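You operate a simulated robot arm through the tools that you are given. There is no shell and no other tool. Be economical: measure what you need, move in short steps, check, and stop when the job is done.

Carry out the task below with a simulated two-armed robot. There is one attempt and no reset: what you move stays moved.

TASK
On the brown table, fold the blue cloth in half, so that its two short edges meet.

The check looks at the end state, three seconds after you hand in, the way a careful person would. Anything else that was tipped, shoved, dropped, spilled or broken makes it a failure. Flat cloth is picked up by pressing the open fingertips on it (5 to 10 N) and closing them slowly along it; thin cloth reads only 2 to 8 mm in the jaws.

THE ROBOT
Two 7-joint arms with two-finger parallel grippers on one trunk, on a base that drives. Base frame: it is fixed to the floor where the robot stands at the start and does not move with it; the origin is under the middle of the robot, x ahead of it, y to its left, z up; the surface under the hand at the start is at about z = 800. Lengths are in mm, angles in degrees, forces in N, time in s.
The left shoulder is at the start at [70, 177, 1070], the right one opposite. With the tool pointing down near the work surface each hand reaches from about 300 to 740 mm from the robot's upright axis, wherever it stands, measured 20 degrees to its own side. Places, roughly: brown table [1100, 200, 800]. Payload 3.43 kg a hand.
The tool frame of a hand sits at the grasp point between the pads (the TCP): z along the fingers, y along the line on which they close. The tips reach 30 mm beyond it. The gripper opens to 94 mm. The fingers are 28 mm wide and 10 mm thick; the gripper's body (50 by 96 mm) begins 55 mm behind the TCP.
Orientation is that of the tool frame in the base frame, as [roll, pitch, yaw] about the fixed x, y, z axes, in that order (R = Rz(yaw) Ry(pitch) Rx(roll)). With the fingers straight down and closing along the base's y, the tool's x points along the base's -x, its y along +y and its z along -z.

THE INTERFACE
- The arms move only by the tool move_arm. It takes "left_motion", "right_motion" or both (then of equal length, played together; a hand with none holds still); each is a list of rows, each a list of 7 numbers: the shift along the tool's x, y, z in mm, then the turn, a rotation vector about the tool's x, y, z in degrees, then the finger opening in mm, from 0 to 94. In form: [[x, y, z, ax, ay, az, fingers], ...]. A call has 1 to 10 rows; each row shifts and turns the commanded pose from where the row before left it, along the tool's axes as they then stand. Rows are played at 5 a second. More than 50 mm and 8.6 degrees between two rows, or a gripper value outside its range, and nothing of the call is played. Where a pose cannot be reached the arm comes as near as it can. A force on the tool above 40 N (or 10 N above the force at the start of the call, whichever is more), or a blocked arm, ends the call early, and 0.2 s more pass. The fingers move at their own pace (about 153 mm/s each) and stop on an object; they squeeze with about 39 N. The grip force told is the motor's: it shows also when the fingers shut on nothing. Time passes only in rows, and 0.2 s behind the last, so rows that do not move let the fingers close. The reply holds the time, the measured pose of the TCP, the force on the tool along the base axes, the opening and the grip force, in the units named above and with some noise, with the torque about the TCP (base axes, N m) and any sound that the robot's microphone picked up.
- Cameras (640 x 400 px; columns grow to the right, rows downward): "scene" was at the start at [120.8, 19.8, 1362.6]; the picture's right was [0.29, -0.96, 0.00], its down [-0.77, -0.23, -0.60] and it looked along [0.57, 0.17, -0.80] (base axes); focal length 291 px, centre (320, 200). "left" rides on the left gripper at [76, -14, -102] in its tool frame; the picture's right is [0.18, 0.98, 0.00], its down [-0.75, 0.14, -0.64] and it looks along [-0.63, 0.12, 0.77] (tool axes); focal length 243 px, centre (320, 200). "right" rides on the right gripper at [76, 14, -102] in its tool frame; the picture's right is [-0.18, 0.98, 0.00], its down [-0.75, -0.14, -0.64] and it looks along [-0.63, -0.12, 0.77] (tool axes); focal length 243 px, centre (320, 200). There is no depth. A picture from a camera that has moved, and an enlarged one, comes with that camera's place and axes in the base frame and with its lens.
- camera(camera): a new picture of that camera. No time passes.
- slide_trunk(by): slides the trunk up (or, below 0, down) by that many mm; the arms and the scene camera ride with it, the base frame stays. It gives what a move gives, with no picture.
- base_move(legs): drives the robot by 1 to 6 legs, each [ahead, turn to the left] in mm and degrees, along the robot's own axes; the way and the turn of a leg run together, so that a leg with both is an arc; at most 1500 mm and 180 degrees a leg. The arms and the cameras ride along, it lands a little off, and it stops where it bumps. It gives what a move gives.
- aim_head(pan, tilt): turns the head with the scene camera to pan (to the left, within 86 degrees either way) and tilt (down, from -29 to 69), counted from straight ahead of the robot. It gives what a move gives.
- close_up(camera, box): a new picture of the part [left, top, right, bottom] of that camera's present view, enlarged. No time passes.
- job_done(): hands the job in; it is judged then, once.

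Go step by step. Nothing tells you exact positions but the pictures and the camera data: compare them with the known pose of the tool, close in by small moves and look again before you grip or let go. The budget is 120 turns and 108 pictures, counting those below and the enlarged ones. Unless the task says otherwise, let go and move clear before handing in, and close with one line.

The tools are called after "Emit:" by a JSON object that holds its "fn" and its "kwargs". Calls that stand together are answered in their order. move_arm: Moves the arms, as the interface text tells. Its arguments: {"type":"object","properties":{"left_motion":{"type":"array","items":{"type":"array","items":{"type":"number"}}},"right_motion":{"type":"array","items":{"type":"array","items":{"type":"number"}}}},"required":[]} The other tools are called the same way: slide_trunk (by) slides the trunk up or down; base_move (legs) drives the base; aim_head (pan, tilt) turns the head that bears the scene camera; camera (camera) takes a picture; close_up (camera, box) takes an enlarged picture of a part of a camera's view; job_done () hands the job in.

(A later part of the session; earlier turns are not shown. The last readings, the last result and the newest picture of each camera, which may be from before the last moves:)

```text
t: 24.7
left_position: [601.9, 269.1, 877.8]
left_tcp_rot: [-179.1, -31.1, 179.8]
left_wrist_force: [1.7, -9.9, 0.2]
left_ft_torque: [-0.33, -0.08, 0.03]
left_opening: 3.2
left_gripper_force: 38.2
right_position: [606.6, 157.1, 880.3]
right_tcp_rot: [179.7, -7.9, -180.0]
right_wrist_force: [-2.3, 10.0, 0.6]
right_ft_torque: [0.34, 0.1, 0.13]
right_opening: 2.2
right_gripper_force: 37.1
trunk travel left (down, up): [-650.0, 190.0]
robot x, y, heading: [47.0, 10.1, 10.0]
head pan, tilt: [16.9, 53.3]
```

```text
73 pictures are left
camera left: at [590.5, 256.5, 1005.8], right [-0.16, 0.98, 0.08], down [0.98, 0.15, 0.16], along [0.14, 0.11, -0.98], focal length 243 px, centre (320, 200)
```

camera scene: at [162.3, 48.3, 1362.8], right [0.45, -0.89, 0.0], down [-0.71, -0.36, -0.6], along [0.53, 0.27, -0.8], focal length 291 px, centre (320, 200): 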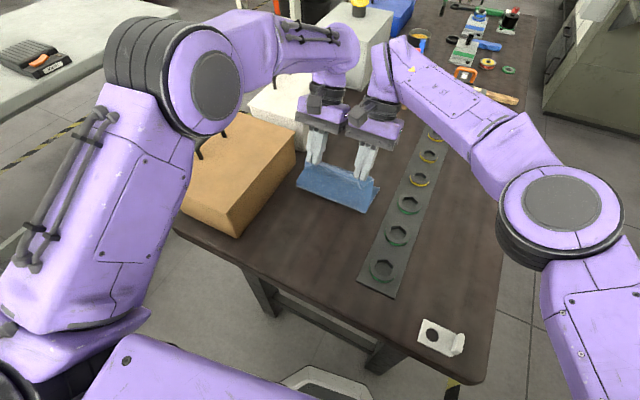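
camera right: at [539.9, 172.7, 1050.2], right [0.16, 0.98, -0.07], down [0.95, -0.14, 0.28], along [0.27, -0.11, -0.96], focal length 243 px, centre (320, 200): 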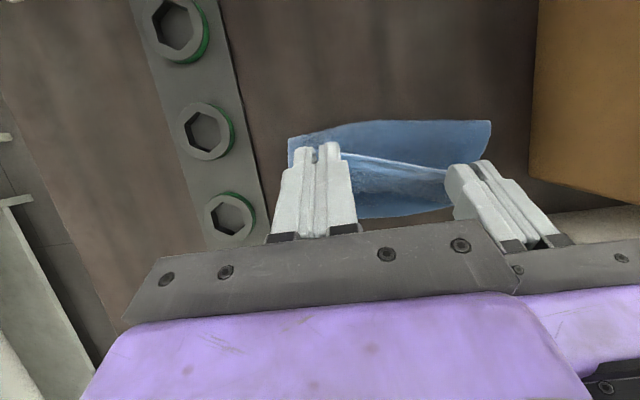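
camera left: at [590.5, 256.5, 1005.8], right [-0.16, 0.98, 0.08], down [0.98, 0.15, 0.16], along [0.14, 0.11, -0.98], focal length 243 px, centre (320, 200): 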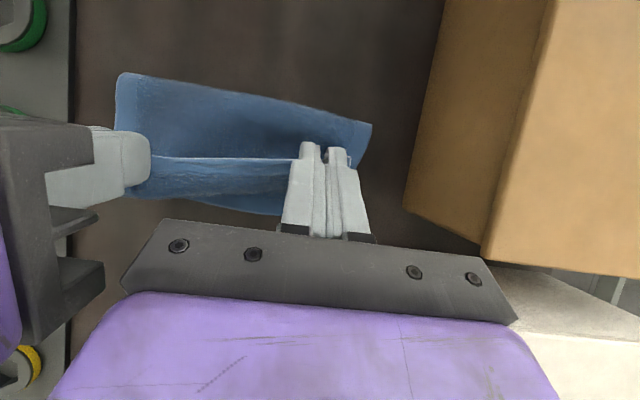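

They're level again. I'll take some pitch off the left and lower both until the tips are about 10 mm above the table, with the edge heading for x ≈ 637.

Emit:
{"fn": "move_arm", "kwargs": {"left_motion": [[0, 0, 0, 0, -8, 0, 0], [0, 0, 0, 0, -8, 0, 0], [-9.5, 0, 9.5, 0, 0, 0, 0], [-9.5, 0, 9.5, 0, 0, 0, 0], [-9.5, 0, 9.5, 0, 0, 0, 0], [0, 0, 0, 0, 0, 0, 0]], "right_motion": [[0, 0, 0, 0, 0, 0, 0], [0, 0, 0, 0, 0, 0, 0], [-5.5, 0, 11.7, 0, 0, 0, 0], [-5.5, 0, 11.7, 0, 0, 0, 0], [-5.5, 0, 11.7, 0, 0, 0, 0], [0, 0, 0, 0, 0, 0, 0]]}}

Emit:
{"fn": "camera", "kwargs": {"camera": "left"}}

Emit:
{"fn": "camera", "kwargs": {"camera": "right"}}

Emit:
{"fn": "close_up", "kwargs": {"camera": "scene", "box": [260, 100, 420, 200]}}

```text
t: 26.1
left_position: [621.0, 268.9, 843.9]
left_tcp_rot: [-179.2, -15.0, 180.0]
left_wrist_force: [0.3, -5.5, 2.4]
left_ft_torque: [-0.17, -0.03, -0.04]
left_opening: 3.4
left_gripper_force: 37.8
right_position: [615.8, 156.5, 844.2]
right_tcp_rot: [179.8, -7.9, -180.0]
right_wrist_force: [0.3, 6.6, 3.9]
right_ft_torque: [0.21, 0.0, 0.07]
right_opening: 2.3
right_gripper_force: 37.2
trunk travel left (down, up): [-650.0, 190.0]
robot x, y, heading: [47.8, 6.4, 10.0]
head pan, tilt: [16.9, 53.3]
```

```text
72 pictures are left
camera left: at [574.4, 255.6, 962.9], right [-0.18, 0.98, 0.04], down [0.89, 0.15, 0.42], along [0.41, 0.11, -0.91], focal length 243 px, centre (320, 200)
```

left: 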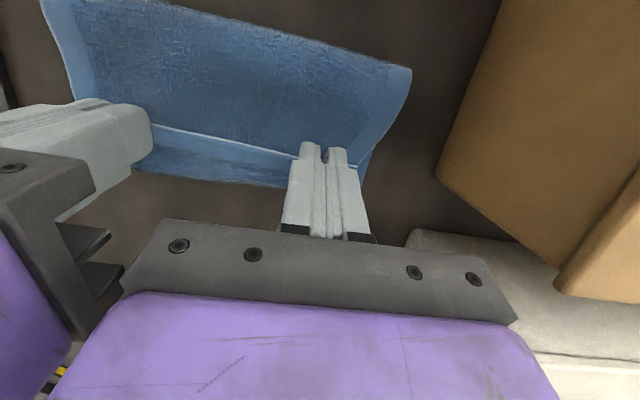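

```text
71 pictures are left
camera right: at [553.9, 170.5, 955.5], right [0.18, 0.98, -0.02], down [0.83, -0.14, 0.53], along [0.52, -0.11, -0.85], focal length 243 px, centre (320, 200)
```

right: 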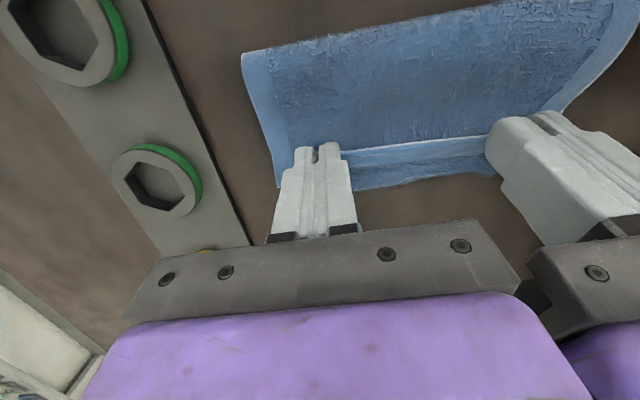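

```text
4.00 times, centred on (340, 150) of scene
camera zoom: at [162.1, 48.6, 1362.9], right [0.45, -0.89, 0.0], down [-0.71, -0.36, -0.6], along [0.53, 0.27, -0.8], focal length 1166 px, centre (240, 400)
```

zoom: 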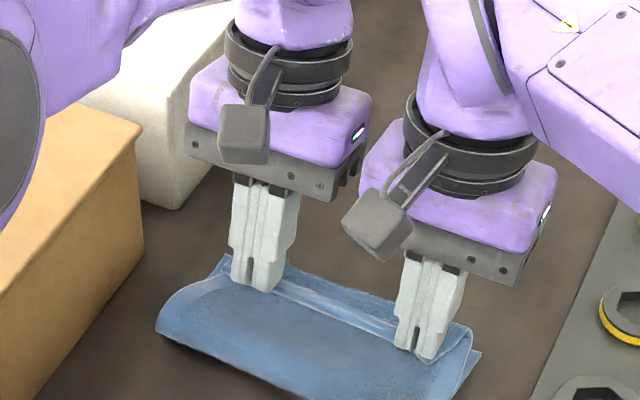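

The flap is nearly down. Before letting go I'll take a close look at how the held edge sits against the lower layer's far edge.

Emit:
{"fn": "close_up", "kwargs": {"camera": "left", "box": [130, 90, 390, 220]}}

Emit:
{"fn": "close_up", "kwargs": {"camera": "right", "box": [240, 90, 500, 220]}}

```text
2.46 times, centred on (260, 155) of left
camera zoom: at [574.4, 255.6, 962.9], right [-0.18, 0.98, 0.04], down [0.89, 0.15, 0.42], along [0.41, 0.11, -0.91], focal length 597 px, centre (468, 311)
```

zoom: 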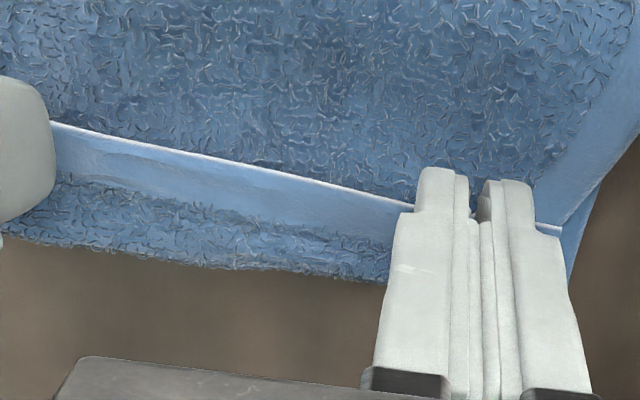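

```text
2.46 times, centred on (370, 155) of right
camera zoom: at [553.9, 170.5, 955.5], right [0.18, 0.98, -0.02], down [0.83, -0.14, 0.53], along [0.52, -0.11, -0.85], focal length 597 px, centre (197, 311)
```

zoom: 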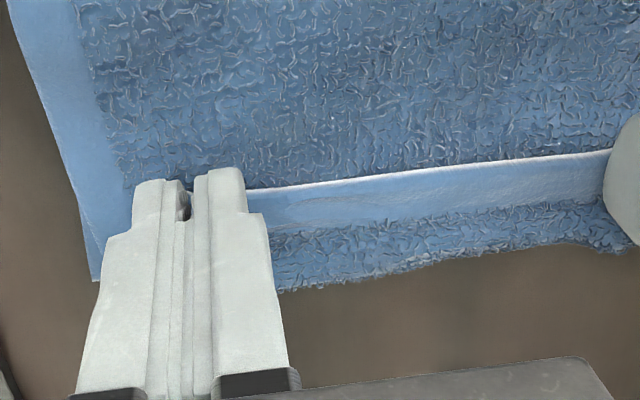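

The held strip is curled back: its edge is at about x 608 and the curl at about 643. I'll lift and move back so the flap hangs nearly straight up to the grip, then release it so it unrolls forward.

Emit:
{"fn": "move_arm", "kwargs": {"left_motion": [[13, 0, -9.5, 0, 0, 0, 0], [13, 0, -9.5, 0, 0, 0, 0], [0, 0, 0, 0, 0, 0, 0]], "right_motion": [[11.7, 0, -11, 0, 0, 0, 0], [11.7, 0, -11, 0, 0, 0, 0], [0, 0, 0, 0, 0, 0, 0]]}}

Emit:
{"fn": "camera", "kwargs": {"camera": "left"}}

Emit:
{"fn": "camera", "kwargs": {"camera": "right"}}

Emit:
{"fn": "close_up", "kwargs": {"camera": "scene", "box": [260, 120, 420, 220]}}

```text
t: 26.9
left_position: [601.2, 268.8, 867.8]
left_tcp_rot: [-179.2, -15.1, -180.0]
left_wrist_force: [0.6, -3.9, -0.1]
left_ft_torque: [-0.15, 0.04, -0.04]
left_opening: 3.1
left_gripper_force: 38.0
right_position: [598.1, 157.8, 867.6]
right_tcp_rot: [179.9, -7.9, -179.9]
right_wrist_force: [0.8, 4.2, -0.9]
right_ft_torque: [0.17, 0.01, 0.08]
right_opening: 2.1
right_gripper_force: 36.9
trunk travel left (down, up): [-650.0, 190.0]
robot x, y, heading: [49.9, 10.7, 9.9]
head pan, tilt: [16.9, 53.3]
```

```text
67 pictures are left
camera left: at [555.9, 255.9, 986.5], right [-0.18, 0.98, 0.04], down [0.9, 0.15, 0.42], along [0.41, 0.11, -0.91], focal length 243 px, centre (320, 200)
```

left: 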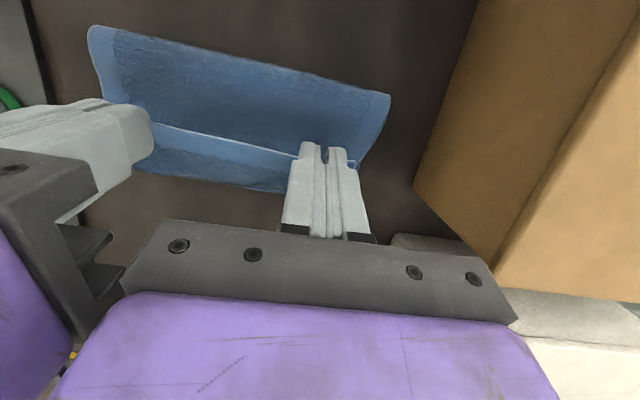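

```text
66 pictures are left
camera right: at [535.3, 171.7, 979.7], right [0.18, 0.98, -0.02], down [0.84, -0.14, 0.53], along [0.52, -0.11, -0.85], focal length 243 px, centre (320, 200)
```

right: 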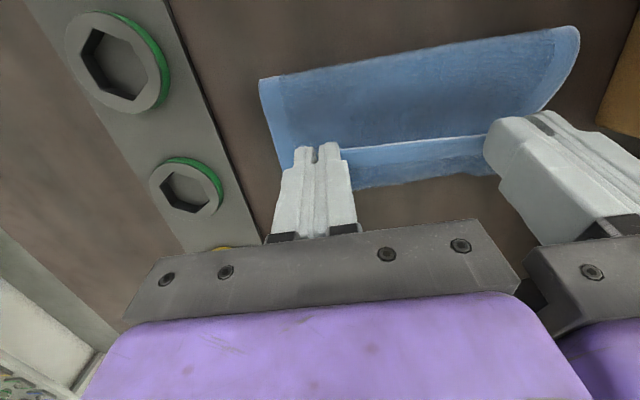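

```text
4.00 times, centred on (340, 170) of scene
camera zoom: at [164.6, 49.2, 1362.5], right [0.45, -0.89, 0.0], down [-0.72, -0.36, -0.6], along [0.53, 0.27, -0.8], focal length 1166 px, centre (240, 320)
```

zoom: 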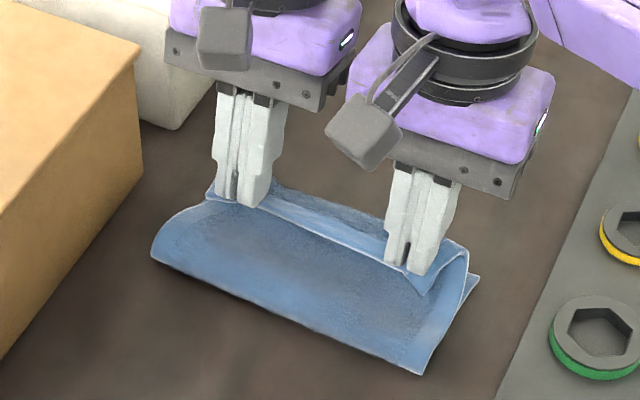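

The loop at the crease is still wide and open, and flattening it will move the crease back toward the robot. I'll move the grip back and down a bit so the unrolled edge lands near the far edge, then open gently.

Emit:
{"fn": "move_arm", "kwargs": {"left_motion": [[15, 0, 12.4, 0, 0, 0, 0], [0, 0, 0, 0, 0, 0, 0], [0, 0, 0, 0, 0, 0, 6], [0, 0, 0, 0, 0, 0, 12], [0, 0, 0, 0, 0, 0, 18], [0, 0, 0, 0, 0, 0, 18]], "right_motion": [[16.7, 0, 10.4, 0, 0, 0, 0], [0, 0, 0, 0, 0, 0, 0], [0, 0, 0, 0, 0, 0, 6], [0, 0, 0, 0, 0, 0, 12], [0, 0, 0, 0, 0, 0, 18], [0, 0, 0, 0, 0, 0, 18]]}}

Emit:
{"fn": "camera", "kwargs": {"camera": "left"}}

Emit:
{"fn": "camera", "kwargs": {"camera": "right"}}

Emit:
{"fn": "close_up", "kwargs": {"camera": "scene", "box": [260, 120, 420, 220]}}

```text
t: 28.3
left_position: [583.4, 267.6, 857.9]
left_tcp_rot: [-179.1, -15.1, -180.0]
left_wrist_force: [0.1, 0.1, 0.5]
left_ft_torque: [-0.02, -0.02, 0.02]
left_opening: 18.2
left_gripper_force: 0.1
right_position: [579.4, 158.5, 859.8]
right_tcp_rot: [179.8, -7.9, -179.8]
right_wrist_force: [1.0, -1.0, -0.2]
right_ft_torque: [-0.01, -0.03, 0.0]
right_opening: 18.3
right_gripper_force: 0.0
trunk travel left (down, up): [-650.0, 190.0]
robot x, y, heading: [48.1, 8.7, 9.8]
head pan, tilt: [16.9, 53.3]
```

```text
64 pictures are left
camera left: at [537.6, 255.4, 978.2], right [-0.18, 0.98, 0.04], down [0.89, 0.15, 0.42], along [0.41, 0.11, -0.91], focal length 243 px, centre (320, 200)
```

left: 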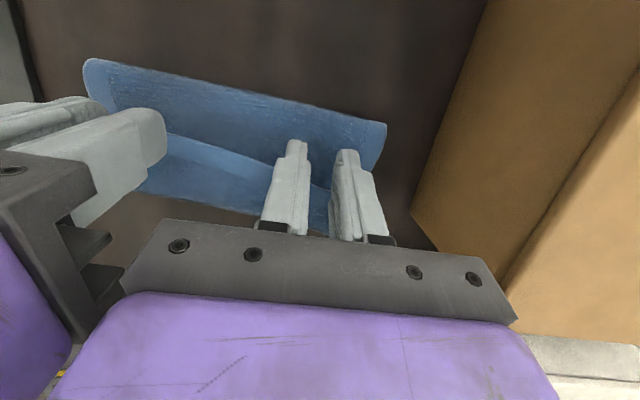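

```text
63 pictures are left
camera right: at [517.5, 170.8, 971.3], right [0.18, 0.98, -0.02], down [0.83, -0.14, 0.53], along [0.52, -0.11, -0.85], focal length 243 px, centre (320, 200)
```

right: 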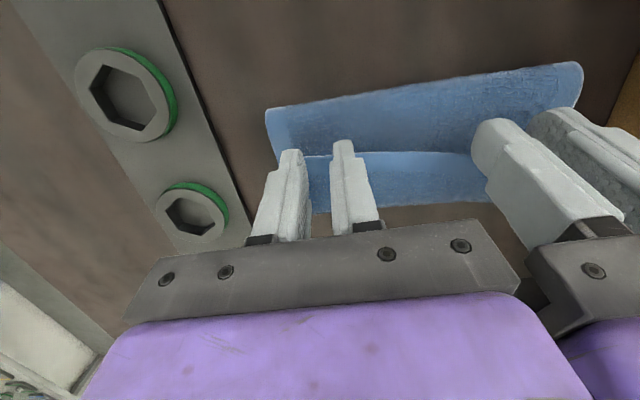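

```text
4.00 times, centred on (340, 170) of scene
camera zoom: at [163.4, 48.8, 1362.6], right [0.45, -0.89, 0.0], down [-0.72, -0.36, -0.6], along [0.53, 0.27, -0.8], focal length 1166 px, centre (240, 320)
```

zoom: 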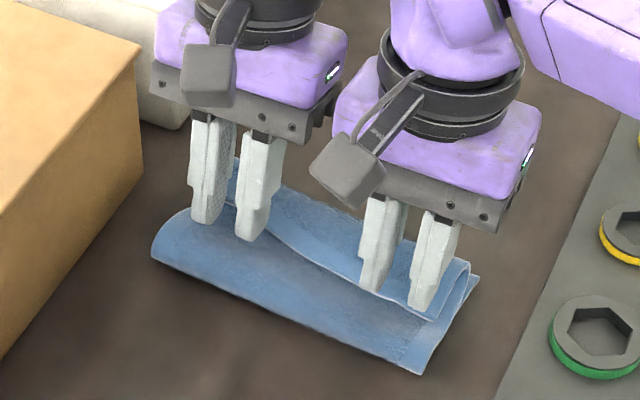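

The strip has not unrolled by itself. I'll lift both hands straight out to see the cloth.

Emit:
{"fn": "move_arm", "kwargs": {"left_motion": [[0, 0, -30, 0, 0, 0, 24], [0, 0, -40, 0, 0, 0, 24], [10, 0, -40, 0, 0, 0, 24], [40, 20, 0, 0, 0, 0, 24], [40, 20, 0, 0, 0, 0, 24], [0, 0, 0, 0, 0, 0, 24]], "right_motion": [[0, 0, -30, 0, 0, 0, 24], [0, 0, -40, 0, 0, 0, 24], [10, 0, -40, 0, 0, 0, 24], [40, -40, 0, 0, 0, 0, 24], [30, -40, 0, 0, 0, 0, 24], [0, 0, 0, 0, 0, 0, 24]]}}

Emit:
{"fn": "camera", "kwargs": {"camera": "left"}}

Emit:
{"fn": "camera", "kwargs": {"camera": "right"}}

Emit:
{"fn": "close_up", "kwargs": {"camera": "scene", "box": [260, 120, 420, 220]}}

```text
refused: row 4 steps farther than a row can; nothing moved
```

```text
61 pictures are left
camera left: at [537.6, 255.4, 978.2], right [-0.18, 0.98, 0.04], down [0.89, 0.15, 0.42], along [0.41, 0.11, -0.91], focal length 243 px, centre (320, 200)
```

left: 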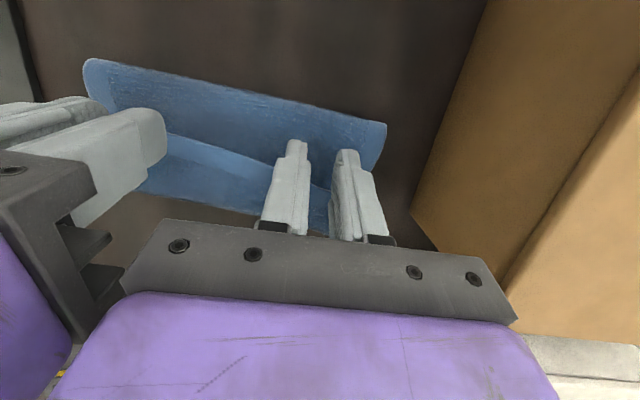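

```text
60 pictures are left
camera right: at [517.5, 170.8, 971.3], right [0.18, 0.98, -0.02], down [0.83, -0.14, 0.53], along [0.52, -0.11, -0.85], focal length 243 px, centre (320, 200)
```

right: 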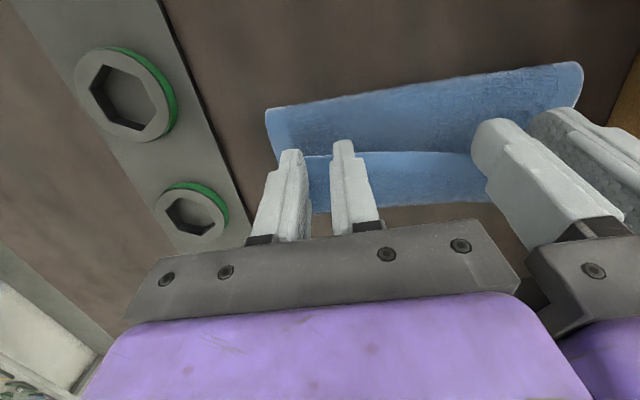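

```text
4.00 times, centred on (340, 170) of scene
camera zoom: at [163.4, 48.8, 1362.6], right [0.45, -0.89, 0.0], down [-0.72, -0.36, -0.6], along [0.53, 0.27, -0.8], focal length 1166 px, centre (240, 320)
```

zoom: 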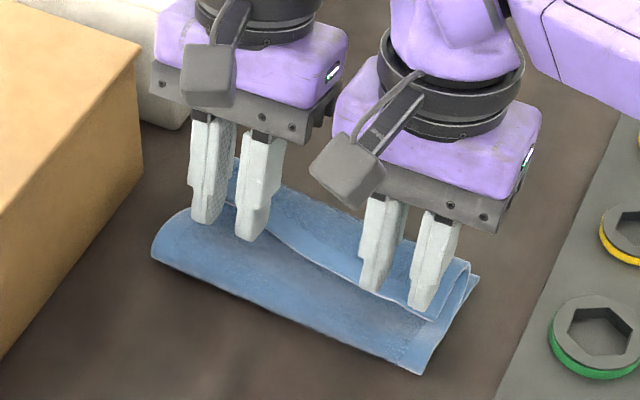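

I'll retry the lift with smaller steps.

Emit:
{"fn": "move_arm", "kwargs": {"left_motion": [[0, 0, -30, 0, 0, 0, 24], [0, 0, -40, 0, 0, 0, 24], [0, 0, -40, 0, 0, 0, 24], [40, 0, 0, 0, 0, 0, 24], [40, 0, 0, 0, 0, 0, 24], [40, 0, 0, 0, 0, 0, 24]], "right_motion": [[0, 0, -30, 0, 0, 0, 24], [0, 0, -40, 0, 0, 0, 24], [0, 0, -40, 0, 0, 0, 24], [0, -40, 0, 0, 0, 0, 24], [20, -40, 0, 0, 0, 0, 24], [20, -40, 0, 0, 0, 0, 24]]}}

Emit:
{"fn": "close_up", "kwargs": {"camera": "scene", "box": [240, 120, 432, 240]}}

Emit:
{"fn": "camera", "kwargs": {"camera": "left"}}

```text
t: 29.7
left_position: [493.7, 270.3, 1001.5]
left_tcp_rot: [-179.2, -15.1, -180.0]
left_wrist_force: [-0.3, 0.9, 0.4]
left_ft_torque: [0.06, -0.03, 0.03]
left_opening: 24.0
left_gripper_force: 0.1
right_position: [555.3, 36.7, 974.6]
right_tcp_rot: [179.7, -7.7, -180.0]
right_wrist_force: [-0.7, -0.3, -0.4]
right_ft_torque: [0.01, -0.02, -0.01]
right_opening: 24.3
right_gripper_force: 0.0
trunk travel left (down, up): [-650.0, 190.0]
robot x, y, heading: [46.7, 9.0, 9.9]
head pan, tilt: [16.9, 53.3]
```

```text
3.33 times, centred on (336, 180) of scene
camera zoom: at [160.6, 46.6, 1363.0], right [0.45, -0.89, 0.0], down [-0.71, -0.36, -0.6], along [0.53, 0.27, -0.8], focal length 971 px, centre (267, 267)
```

zoom: 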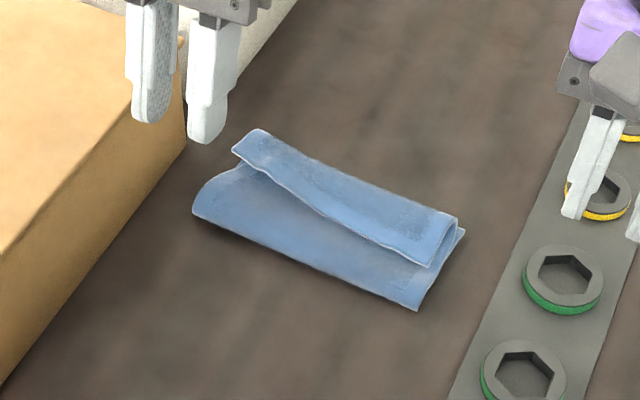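

```text
57 pictures are left
camera left: at [447.2, 257.0, 1119.4], right [-0.18, 0.98, 0.04], down [0.89, 0.15, 0.42], along [0.41, 0.11, -0.91], focal length 243 px, centre (320, 200)
```

left: 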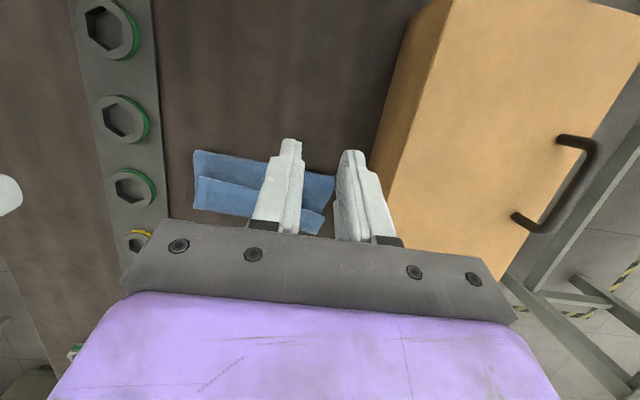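

The edge strip, about 40 mm wide, is folded back toward the robot. I'll grip it differently: closing along x with the fingers tilted forward, one finger under the strip, then lift and swing it over. First I'll turn the left hand by 90° up high.

Emit:
{"fn": "move_arm", "kwargs": {"left_motion": [[0, 0, 0, 0, 0, -8.5, 30], [0, 0, 0, 0, 0, -8.5, 30], [0, 0, 0, 0, 0, -8.5, 30], [0, 0, 0, 0, 0, -8.5, 30], [0, 0, 0, 0, 0, -8.5, 30], [0, 0, 0, 0, 0, -8.5, 30], [0, 0, 0, 0, 0, -8.5, 30], [0, 0, 0, 0, 0, -8.5, 30], [0, 0, 0, 0, 0, -8.5, 30], [0, 0, 0, 0, 0, -8.5, 30]]}}

Emit:
{"fn": "camera", "kwargs": {"camera": "scene"}}

Emit:
{"fn": "camera", "kwargs": {"camera": "right"}}

```text
t: 31.9
left_position: [498.8, 268.9, 997.7]
left_tcp_rot: [165.0, -2.0, -94.5]
left_wrist_force: [1.2, -0.5, -0.4]
left_ft_torque: [0.02, -0.03, -0.02]
left_opening: 30.1
left_gripper_force: 0.0
right_position: [557.0, 38.8, 973.3]
right_tcp_rot: [179.8, -7.9, -179.9]
right_wrist_force: [1.1, -0.5, -0.3]
right_ft_torque: [0.02, 0.01, 0.03]
right_opening: 24.2
right_gripper_force: 0.1
trunk travel left (down, up): [-650.0, 190.0]
robot x, y, heading: [47.2, 8.4, 10.2]
head pan, tilt: [16.9, 53.3]
```

```text
56 pictures are left
camera scene: at [163.6, 48.6, 1362.6], right [0.45, -0.89, 0.0], down [-0.72, -0.36, -0.6], along [0.53, 0.27, -0.8], focal length 291 px, centre (320, 200)
```

scene: 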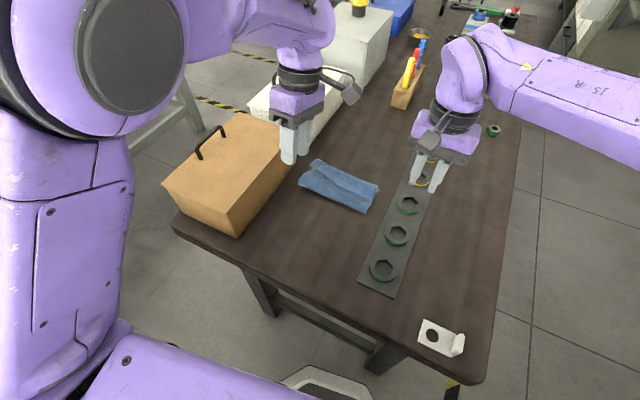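

```text
55 pictures are left
camera right: at [495.4, 51.5, 1085.5], right [0.18, 0.98, -0.02], down [0.84, -0.14, 0.53], along [0.52, -0.11, -0.85], focal length 243 px, centre (320, 200)
```

right: 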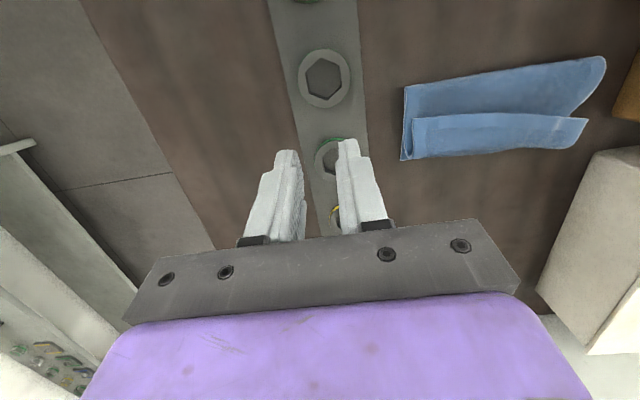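

The left hand turned without trouble. I'll zoom in to see the gaps and layers.

Emit:
{"fn": "close_up", "kwargs": {"camera": "right", "box": [390, 40, 630, 190]}}

Emit:
{"fn": "close_up", "kwargs": {"camera": "scene", "box": [288, 150, 392, 215]}}

```text
2.67 times, centred on (510, 115) of right
camera zoom: at [495.4, 51.5, 1085.5], right [0.18, 0.98, -0.02], down [0.84, -0.14, 0.53], along [0.52, -0.11, -0.85], focal length 647 px, centre (-187, 427)
```

zoom: 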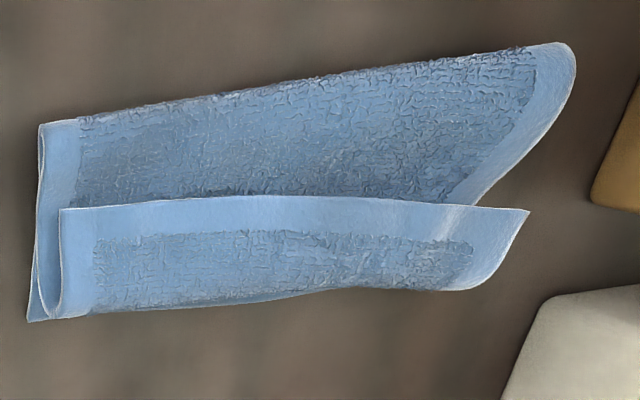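

```text
6.15 times, centred on (340, 182) of scene
camera zoom: at [163.6, 48.6, 1362.6], right [0.45, -0.89, 0.0], down [-0.72, -0.36, -0.6], along [0.53, 0.27, -0.8], focal length 1793 px, centre (197, 308)
```

zoom: 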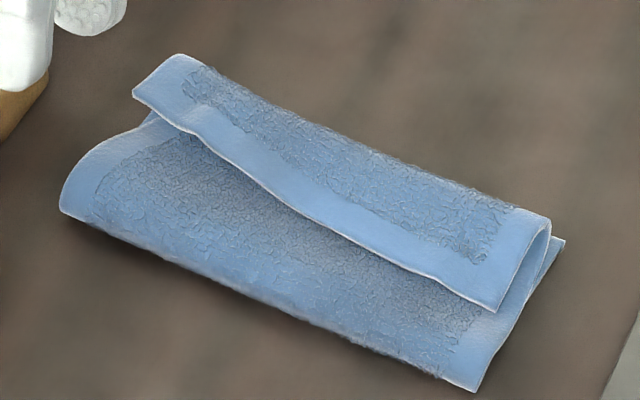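

The strip's edge is lifted off the flap: its left end is at about (602, 300, 830), its right end at about (575, 131, 818), and the curl is at about x 630–639. I'll tilt the left hand 45° forward and start turning the right hand the same way.

Emit:
{"fn": "move_arm", "kwargs": {"left_motion": [[0, 0, 0, 0, 0, -4.5, 20], [0, 0, 0, 7.5, 0, 0, 20], [0, 0, 0, 7.5, 0, 0, 20], [0, 0, 0, 7.5, 0, 0, 20], [0, 0, 0, 7.5, 0, 0, 20], [0, 0, 0, 7.5, 0, 0, 20], [0, 0, 0, 7.5, 0, 0, 20], [0, 0, 0, 7.5, 0, 0, 20], [0, 0, 0, 7.5, 0, 0, 20], [0, 0, 0, 0, 0, 0, 20]], "right_motion": [[0, 0, 0, 0, -8, 0, 20], [0, 0, 0, 0, 0, -8.5, 20], [0, 0, 0, 0, 0, -8.5, 20], [0, 0, 0, 0, 0, -8.5, 20], [0, 0, 0, 0, 0, -8.5, 20], [0, 0, 0, 0, 0, -8.5, 20], [0, 0, 0, 0, 0, -8.5, 20], [0, 0, 0, 0, 0, -8.5, 20], [0, 0, 0, 0, 0, -8.5, 20], [0, 0, 0, 0, 0, -8.5, 20]]}}

```text
t: 34.1
left_position: [497.4, 270.1, 998.6]
left_tcp_rot: [-138.8, -1.0, -90.3]
left_wrist_force: [-0.8, 0.5, -0.4]
left_ft_torque: [0.02, 0.04, -0.02]
left_opening: 19.9
left_gripper_force: 0.1
left hand out of reach, approached as far as the arm can: row 9
right_position: [555.1, 36.1, 973.7]
right_tcp_rot: [179.8, 0.2, -148.8]
right_wrist_force: [-0.5, -0.5, 1.0]
right_ft_torque: [0.03, 0.0, -0.05]
right_opening: 20.1
right_gripper_force: 0.1
right hand out of reach, approached as far as the arm can: row 6, 7, 8, 9, 10
trunk travel left (down, up): [-650.0, 190.0]
robot x, y, heading: [47.0, 8.6, 9.9]
head pan, tilt: [16.9, 53.3]
```

The right hand can't turn this way, so the left hand will do this alone at the middle of the strip. I'll bring it to a staging point on the approach line and look.

Emit:
{"fn": "move_arm", "kwargs": {"left_motion": [[13, 9.9, 34.5, 0, 0, 0, 20], [13, 9.9, 34.5, 0, 0, 0, 20], [13, 9.9, 34.5, 0, 0, 0, 20], [13, 9.9, 34.5, 0, 0, 0, 20], [0, 0, 0, 0, 0, 0, 20]], "right_motion": [[0, 0, 0, 0, 0, 8, 20], [0, 0, 0, 0, 0, 8, 20], [0, 0, 0, 0, 0, 8, 20], [0, 0, 0, 0, 0, 7, 20], [0, 0, 0, 0, 0, 0, 20]]}}

Emit:
{"fn": "camera", "kwargs": {"camera": "right"}}

Emit:
{"fn": "close_up", "kwargs": {"camera": "scene", "box": [260, 120, 420, 220]}}

Emit:
{"fn": "camera", "kwargs": {"camera": "left"}}

```text
t: 35.3
left_position: [563.9, 216.8, 881.5]
left_tcp_rot: [-137.4, -2.6, -89.5]
left_wrist_force: [-0.6, 0.2, 0.3]
left_ft_torque: [0.0, -0.01, -0.03]
left_opening: 20.1
left_gripper_force: 0.1
left hand out of reach, approached as far as the arm can: row 1
right_position: [555.0, 37.8, 976.1]
right_tcp_rot: [179.8, 0.1, -179.8]
right_wrist_force: [-1.0, 0.7, 0.2]
right_ft_torque: [-0.02, -0.02, 0.02]
right_opening: 20.0
right_gripper_force: 0.0
trunk travel left (down, up): [-650.0, 190.0]
robot x, y, heading: [46.5, 8.7, 9.7]
head pan, tilt: [16.9, 53.3]
```

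```text
52 pictures are left
camera right: at [477.9, 51.4, 1077.3], right [0.18, 0.98, 0.0], down [0.75, -0.14, 0.64], along [0.63, -0.11, -0.77], focal length 243 px, centre (320, 200)
```

right: 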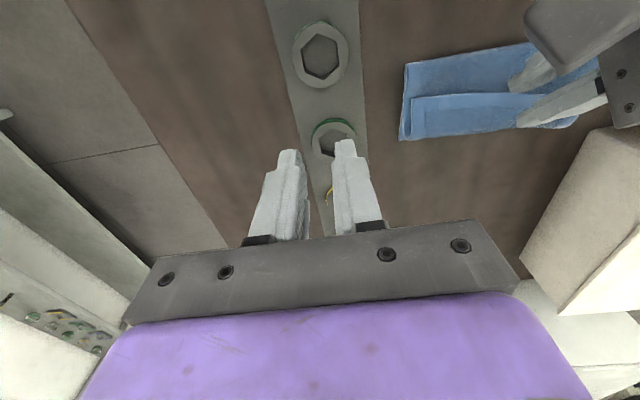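

```text
4.00 times, centred on (340, 170) of scene
camera zoom: at [162.8, 49.4, 1362.7], right [0.45, -0.89, 0.0], down [-0.72, -0.36, -0.6], along [0.53, 0.27, -0.8], focal length 1166 px, centre (240, 320)
```

zoom: 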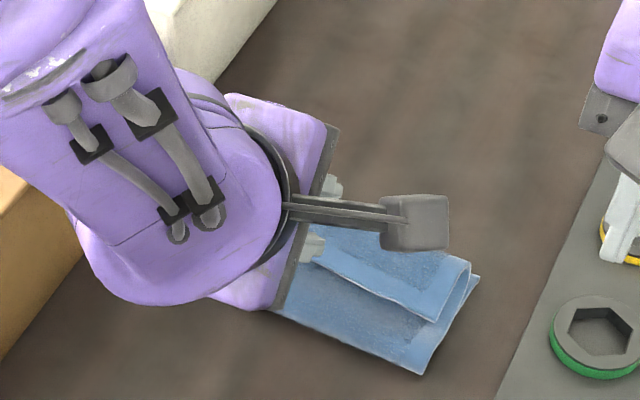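

```text
50 pictures are left
camera left: at [505.1, 144.4, 970.2], right [-0.72, -0.22, -0.66], down [-0.55, 0.77, 0.34], along [0.43, 0.6, -0.67], focal length 243 px, centre (320, 200)
```

left: 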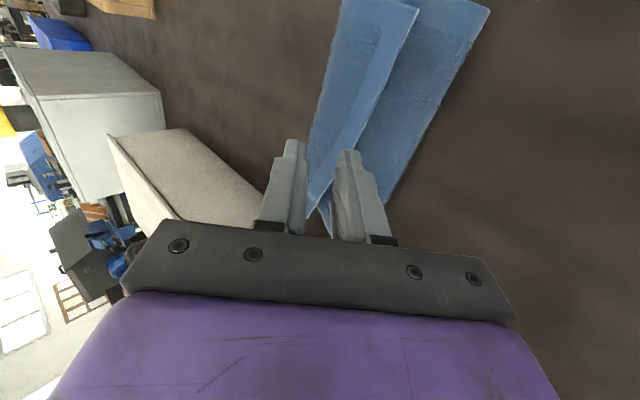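

The side view shows the strip's edge lined up between the fingers. I'll move in along the finger direction partway and look again.

Emit:
{"fn": "move_arm", "kwargs": {"left_motion": [[0, 12, 0, 0, 0, 0, 20], [0, 0, 12, 0, 0, 0, 20], [0, 0, 14, 0, 0, 0, 20], [0, 0, 0, 0, 0, 0, 20]]}}

Emit:
{"fn": "close_up", "kwargs": {"camera": "left", "box": [200, 60, 440, 210]}}

Emit:
{"fn": "close_up", "kwargs": {"camera": "right", "box": [390, 20, 630, 170]}}

```text
t: 36.3
left_position: [567.9, 218.0, 846.6]
left_tcp_rot: [-138.2, -1.9, -89.5]
left_wrist_force: [-0.3, 0.3, 0.1]
left_ft_torque: [0.01, 0.05, 0.01]
left_opening: 20.4
left_gripper_force: 0.1
right_position: [554.7, 37.6, 975.6]
right_tcp_rot: [179.8, 0.2, -179.8]
right_wrist_force: [-0.2, 0.2, 0.1]
right_ft_torque: [-0.03, -0.01, 0.01]
right_opening: 19.8
right_gripper_force: 0.1
trunk travel left (down, up): [-650.0, 190.0]
robot x, y, heading: [48.6, 5.1, 9.8]
head pan, tilt: [16.9, 53.3]
```

```text
2.67 times, centred on (320, 135) of left
camera zoom: at [511.8, 144.2, 936.1], right [-0.73, -0.21, -0.65], down [-0.54, 0.76, 0.36], along [0.42, 0.61, -0.67], focal length 647 px, centre (320, 373)
```

zoom: 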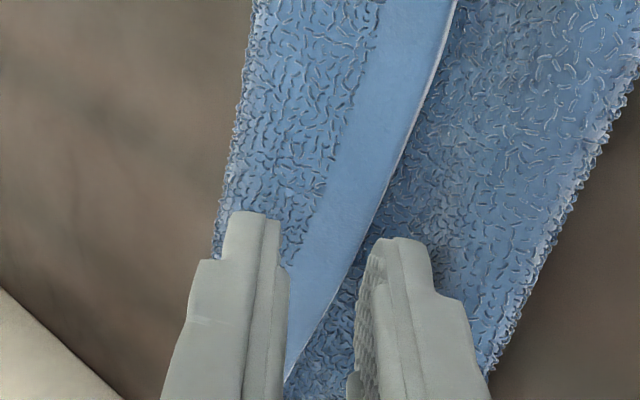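

```text
2.67 times, centred on (510, 95) of right
camera zoom: at [477.8, 50.7, 1077.4], right [0.18, 0.98, 0.0], down [0.75, -0.14, 0.64], along [0.63, -0.11, -0.77], focal length 647 px, centre (-187, 480)
```

zoom: 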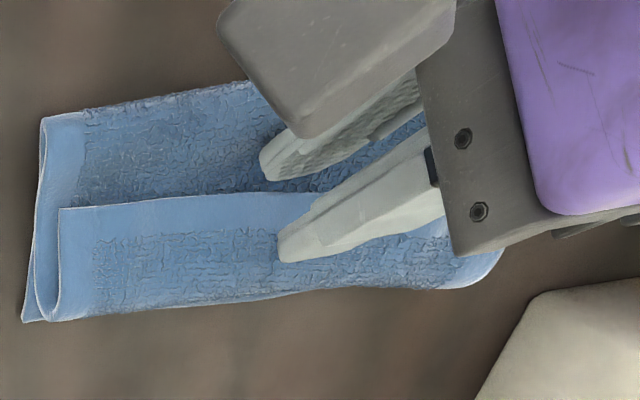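

Finger A sits on the flap just short of the edge and finger B is above the strip. I'll go down slightly, then slide forward under the edge.

Emit:
{"fn": "move_arm", "kwargs": {"left_motion": [[0, 5.3, 6, 0, 0, 0, 20], [0, -6.7, 6, 0, 0, 0, 20], [0, -6.7, 6, 0, 0, 0, 20], [0, 0, 0, 0, 0, 0, 20]]}}

Emit:
{"fn": "close_up", "kwargs": {"camera": "left", "box": [200, 60, 440, 210]}}

Emit:
{"fn": "close_up", "kwargs": {"camera": "right", "box": [390, 20, 630, 170]}}

```text
t: 37.3
left_position: [581.3, 215.5, 838.2]
left_tcp_rot: [-138.5, -0.8, -90.2]
left_wrist_force: [-6.4, 3.4, 29.1]
left_ft_torque: [0.15, 0.05, 0.02]
left_opening: 12.2
left_gripper_force: 0.3
right_position: [549.7, 37.7, 978.0]
right_tcp_rot: [179.7, 0.3, -179.8]
right_wrist_force: [-0.5, 0.3, 0.2]
right_ft_torque: [0.0, -0.02, 0.0]
right_opening: 20.1
right_gripper_force: 0.0
trunk travel left (down, up): [-650.0, 190.0]
robot x, y, heading: [48.4, 9.1, 10.1]
head pan, tilt: [16.9, 53.3]
```

```text
2.67 times, centred on (320, 135) of left
camera zoom: at [524.0, 140.4, 924.9], right [-0.74, -0.19, -0.65], down [-0.53, 0.76, 0.38], along [0.42, 0.62, -0.66], focal length 647 px, centre (320, 373)
```

zoom: 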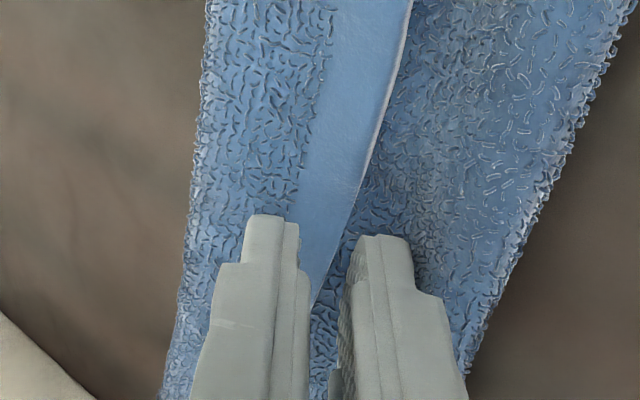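

```text
2.67 times, centred on (510, 95) of right
camera zoom: at [474.2, 50.2, 1079.1], right [0.18, 0.98, 0.01], down [0.75, -0.14, 0.65], along [0.64, -0.11, -0.76], focal length 647 px, centre (-187, 480)
```

zoom: 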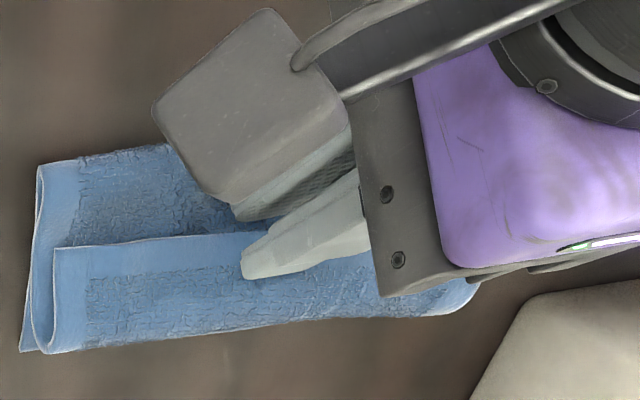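

Finger A is pressing too hard. I'll raise it 5 mm, reopen, and slide another 12 mm forward.

Emit:
{"fn": "move_arm", "kwargs": {"left_motion": [[0, -3.3, -3.7, 0, 0, 0, 22], [0, -4.5, 4, 0, 0, 0, 22], [0, -4.5, 4, 0, 0, 0, 22], [0, 0, 0, 0, 0, 0, 22]]}}

Emit:
{"fn": "close_up", "kwargs": {"camera": "left", "box": [200, 60, 440, 210]}}

Emit:
{"fn": "close_up", "kwargs": {"camera": "right", "box": [390, 20, 630, 170]}}

```text
t: 38.3
left_position: [593.6, 214.0, 839.6]
left_tcp_rot: [-138.8, -0.9, -90.4]
left_wrist_force: [-3.9, -1.5, 14.1]
left_ft_torque: [-0.02, 0.05, 0.0]
left_opening: 17.7
left_gripper_force: 0.0
right_position: [552.9, 35.9, 975.5]
right_tcp_rot: [179.7, 0.3, -179.8]
right_wrist_force: [0.7, 0.4, -1.4]
right_ft_torque: [-0.03, -0.01, 0.0]
right_opening: 20.2
right_gripper_force: 0.0
trunk travel left (down, up): [-650.0, 190.0]
robot x, y, heading: [47.6, 9.4, 10.2]
head pan, tilt: [16.9, 53.3]
```

```text
2.67 times, centred on (320, 135) of left
camera zoom: at [537.1, 139.4, 927.6], right [-0.74, -0.19, -0.65], down [-0.52, 0.76, 0.38], along [0.42, 0.62, -0.66], focal length 647 px, centre (320, 373)
```

zoom: 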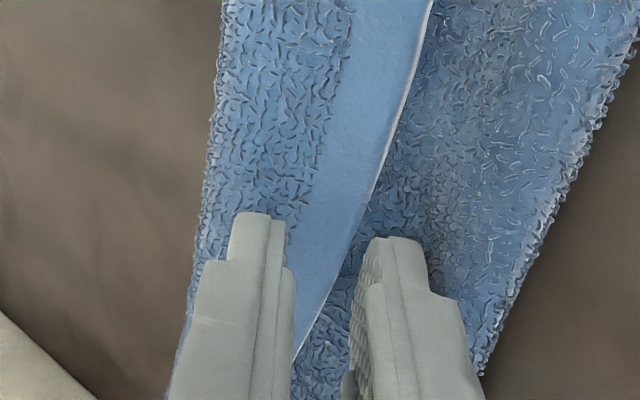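

```text
2.67 times, centred on (510, 95) of right
camera zoom: at [476.2, 49.8, 1078.1], right [0.18, 0.98, 0.01], down [0.75, -0.14, 0.64], along [0.63, -0.11, -0.77], focal length 647 px, centre (-187, 480)
```

zoom: 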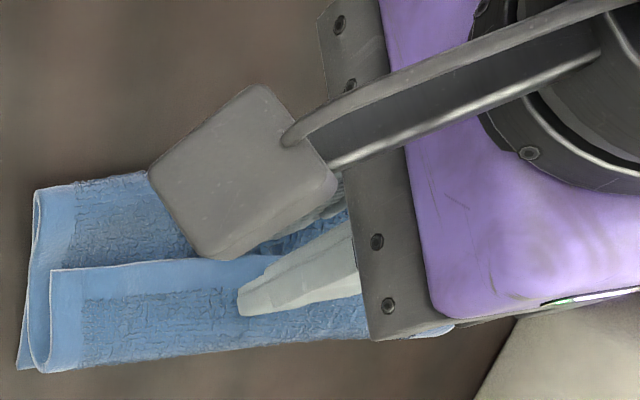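

The cloth is sliding along with the finger, so I'll stop pushing. I'll raise it slightly and close slowly to pinch the strip between the fingers.

Emit:
{"fn": "move_arm", "kwargs": {"left_motion": [[0, -2, -2, 0, 0, 0, 20], [0, 0, 0, 0, 0, 0, 17], [0, 0, 0, 0, 0, 0, 14], [0, 0, 0, 0, 0, 0, 11], [0, 0, 0, 0, 0, 0, 8], [0, 0, 0, 0, 0, 0, 5], [0, 0, 0, 0, 0, 0, 2], [0, 0, 0, 0, 0, 0, 0], [0, 0, 0, 0, 0, 0, 0]]}}

Emit:
{"fn": "close_up", "kwargs": {"camera": "left", "box": [200, 60, 440, 210]}}

```text
t: 40.3
left_position: [596.3, 214.4, 842.1]
left_tcp_rot: [-138.9, -0.9, -90.4]
left_wrist_force: [0.7, -0.5, -0.7]
left_ft_torque: [-0.02, -0.02, 0.0]
left_opening: 0.1
left_gripper_force: 32.9
right_position: [555.5, 37.5, 974.7]
right_tcp_rot: [179.8, 0.1, -179.8]
right_wrist_force: [-0.2, -0.8, -0.7]
right_ft_torque: [-0.01, -0.03, -0.02]
right_opening: 19.9
right_gripper_force: 0.1
trunk travel left (down, up): [-650.0, 190.0]
robot x, y, heading: [47.4, 11.8, 9.9]
head pan, tilt: [16.9, 53.3]
```

```text
2.67 times, centred on (320, 135) of left
camera zoom: at [539.2, 140.6, 929.1], right [-0.74, -0.19, -0.64], down [-0.52, 0.76, 0.38], along [0.42, 0.62, -0.67], focal length 647 px, centre (320, 373)
```

zoom: 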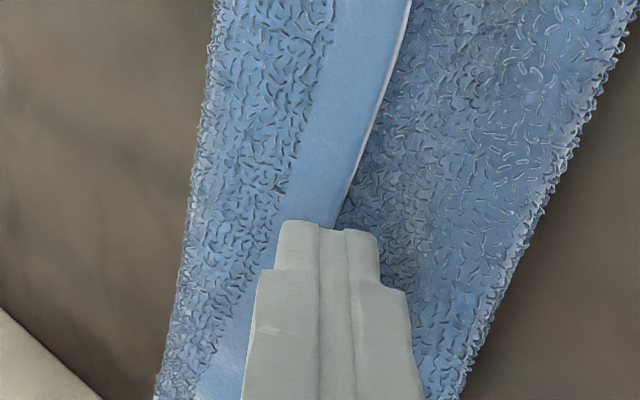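

The fingers closed on nothing, since mid-strip the edge lies against the flap. The gap is bigger at the left end, so I'll back out, shift left and look there.

Emit:
{"fn": "move_arm", "kwargs": {"left_motion": [[0, 0, -20, 0, 0, 0, 0], [0, 0, -25, 0, 0, 0, 0], [-30, 0, 0, 0, 0, 0, 22], [-30, 0, 0, 0, 0, 0, 22], [0, 0, 0, 0, 0, 0, 22]]}}

Emit:
{"fn": "camera", "kwargs": {"camera": "left"}}

Emit:
{"fn": "close_up", "kwargs": {"camera": "right", "box": [390, 0, 640, 156]}}

Emit:
{"fn": "camera", "kwargs": {"camera": "scene"}}

```text
t: 41.5
left_position: [565.4, 275.4, 875.2]
left_tcp_rot: [-138.9, -0.7, -90.4]
left_wrist_force: [1.0, -0.6, -0.5]
left_ft_torque: [0.04, 0.01, 0.03]
left_opening: 22.3
left_gripper_force: 0.0
right_position: [555.3, 37.4, 975.1]
right_tcp_rot: [179.7, 0.0, -179.8]
right_wrist_force: [0.7, 0.5, 0.7]
right_ft_torque: [0.01, 0.03, 0.04]
right_opening: 20.1
right_gripper_force: 0.0
trunk travel left (down, up): [-650.0, 190.0]
robot x, y, heading: [46.2, 11.7, 10.0]
head pan, tilt: [16.9, 53.3]
```

```text
42 pictures are left
camera left: at [509.2, 201.2, 963.3], right [-0.74, -0.19, -0.64], down [-0.52, 0.76, 0.38], along [0.42, 0.62, -0.66], focal length 243 px, centre (320, 200)
```

left: 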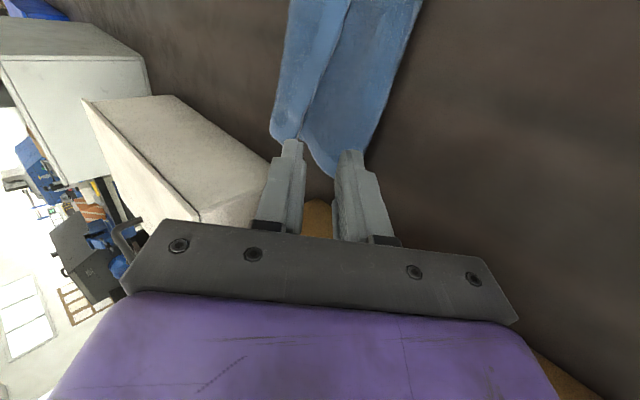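

```text
2.56 times, centred on (515, 78) of right
camera zoom: at [478.5, 49.9, 1077.1], right [0.18, 0.98, 0.0], down [0.75, -0.14, 0.64], along [0.63, -0.11, -0.77], focal length 621 px, centre (-179, 512)
```

zoom: 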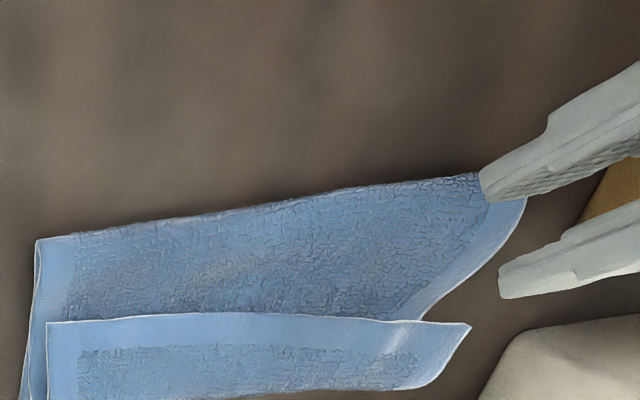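

```text
40 pictures are left
camera scene: at [163.6, 47.6, 1362.7], right [0.45, -0.89, 0.0], down [-0.72, -0.36, -0.6], along [0.53, 0.27, -0.8], focal length 291 px, centre (320, 200)
```

scene: 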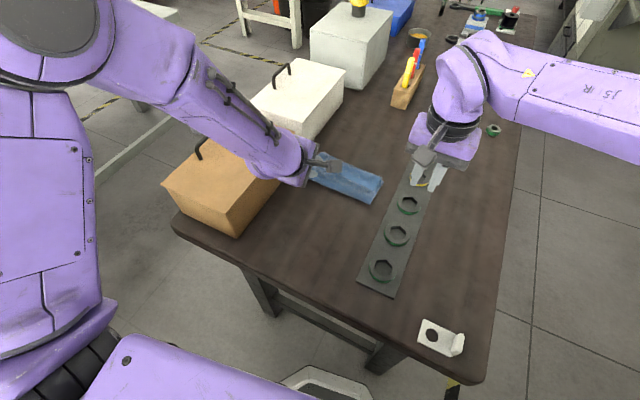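

The left forearm is getting close to the orange box, so I'll retract the left hand upward. I'll try the right hand instead, turned the other way, for the strip's right end.

Emit:
{"fn": "move_arm", "kwargs": {"left_motion": [[0, 0, -40, 0, 0, 0, 22], [0, 0, -40, 0, 0, 0, 22], [0, -30, -35, 0, 0, 0, 22], [0, -20, -35, 0, 0, 0, 22], [0, 0, 0, -8, 0, 0, 22], [0, 0, 0, -8, 0, 0, 22], [0, 0, 0, -8, 0, 0, 22], [0, 0, 0, -8, 0, 0, 22], [0, 0, 0, -8, 0, 0, 22], [0, 0, 0, 0, 0, 0, 22]], "right_motion": [[0, 0, 0, 0, 0, 8.5, 22], [0, 0, 0, 0, 0, 8.5, 22], [0, 0, 0, 0, 0, 8.5, 22], [0, 0, 0, 0, 0, 8.5, 22], [0, 0, 0, 0, 0, 8.5, 22], [0, 0, 0, 0, 0, 8.5, 22], [0, 0, 0, 0, 0, 8.5, 22], [0, 0, 0, 0, 0, 8.5, 22], [0, 0, 0, 0, 0, 8.5, 22], [0, 0, 0, 0, 0, 8.5, 22]]}}

```text
t: 43.7
left_position: [505.1, 277.7, 1020.1]
left_tcp_rot: [-178.8, -1.0, -90.3]
left_wrist_force: [0.2, -0.1, -0.5]
left_ft_torque: [-0.01, 0.01, -0.04]
left_opening: 22.2
left_gripper_force: 0.1
left hand out of reach, approached as far as the arm can: row 3
right_position: [554.5, 37.3, 976.7]
right_tcp_rot: [180.0, -0.3, 95.1]
right_wrist_force: [-0.1, 0.3, -0.3]
right_ft_torque: [-0.03, 0.0, -0.04]
right_opening: 21.8
right_gripper_force: 0.1
trunk travel left (down, up): [-650.0, 190.0]
robot x, y, heading: [48.6, 10.2, 9.9]
head pan, tilt: [16.9, 53.3]
```

The right hand turned fine. I'll tilt it forward and go to a staging pose behind the strip's right end.

Emit:
{"fn": "move_arm", "kwargs": {"right_motion": [[0, 0, 0, 0, 0, 5, 16], [0, 0, 0, -8.4, 0, 0, 16], [0, 0, 0, -8.4, 0, 0, 16], [0, 0, 0, -8.4, 0, 0, 16], [0, 0, 0, -8.4, 0, 0, 16], [0, 0, 0, -8.4, 0, 0, 16], [27.5, -13.4, 24.6, 0, 0, 0, 16], [27.5, -13.4, 24.6, 0, 0, 0, 16], [27.5, -13.4, 24.6, 0, 0, 0, 16], [27.5, -13.4, 24.6, 0, 0, 0, 16]]}}

Emit:
{"fn": "camera", "kwargs": {"camera": "right"}}

Emit:
{"fn": "close_up", "kwargs": {"camera": "scene", "box": [280, 120, 440, 220]}}

```text
t: 45.9
left_position: [506.2, 279.8, 1018.6]
left_tcp_rot: [-178.8, -0.9, -90.4]
left_wrist_force: [0.0, 0.3, -0.9]
left_ft_torque: [-0.04, 0.01, 0.0]
left_opening: 21.9
left_gripper_force: 0.0
right_position: [580.6, 150.5, 864.1]
right_tcp_rot: [137.8, -0.2, 90.2]
right_wrist_force: [-0.3, -0.3, 0.0]
right_ft_torque: [0.0, -0.02, 0.01]
right_opening: 15.8
right_gripper_force: 0.1
trunk travel left (down, up): [-650.0, 190.0]
robot x, y, heading: [53.6, 9.6, 10.3]
head pan, tilt: [16.9, 53.3]
```

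```text
39 pictures are left
camera right: at [521.8, 225.4, 949.3], right [0.73, -0.18, 0.66], down [-0.53, -0.76, 0.38], along [0.43, -0.63, -0.65], focal length 243 px, centre (320, 200)
```

right: 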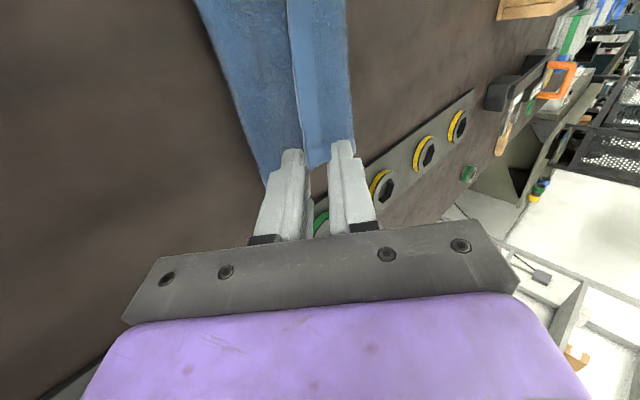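

```text
4.00 times, centred on (360, 170) of scene
camera zoom: at [164.3, 50.8, 1362.5], right [0.45, -0.89, 0.0], down [-0.72, -0.36, -0.6], along [0.53, 0.27, -0.8], focal length 1166 px, centre (160, 320)
```

zoom: 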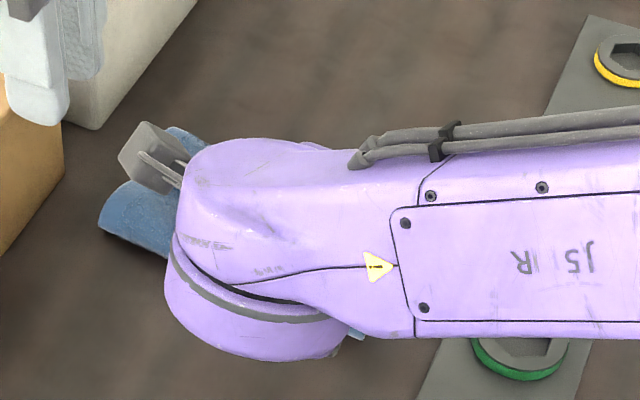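

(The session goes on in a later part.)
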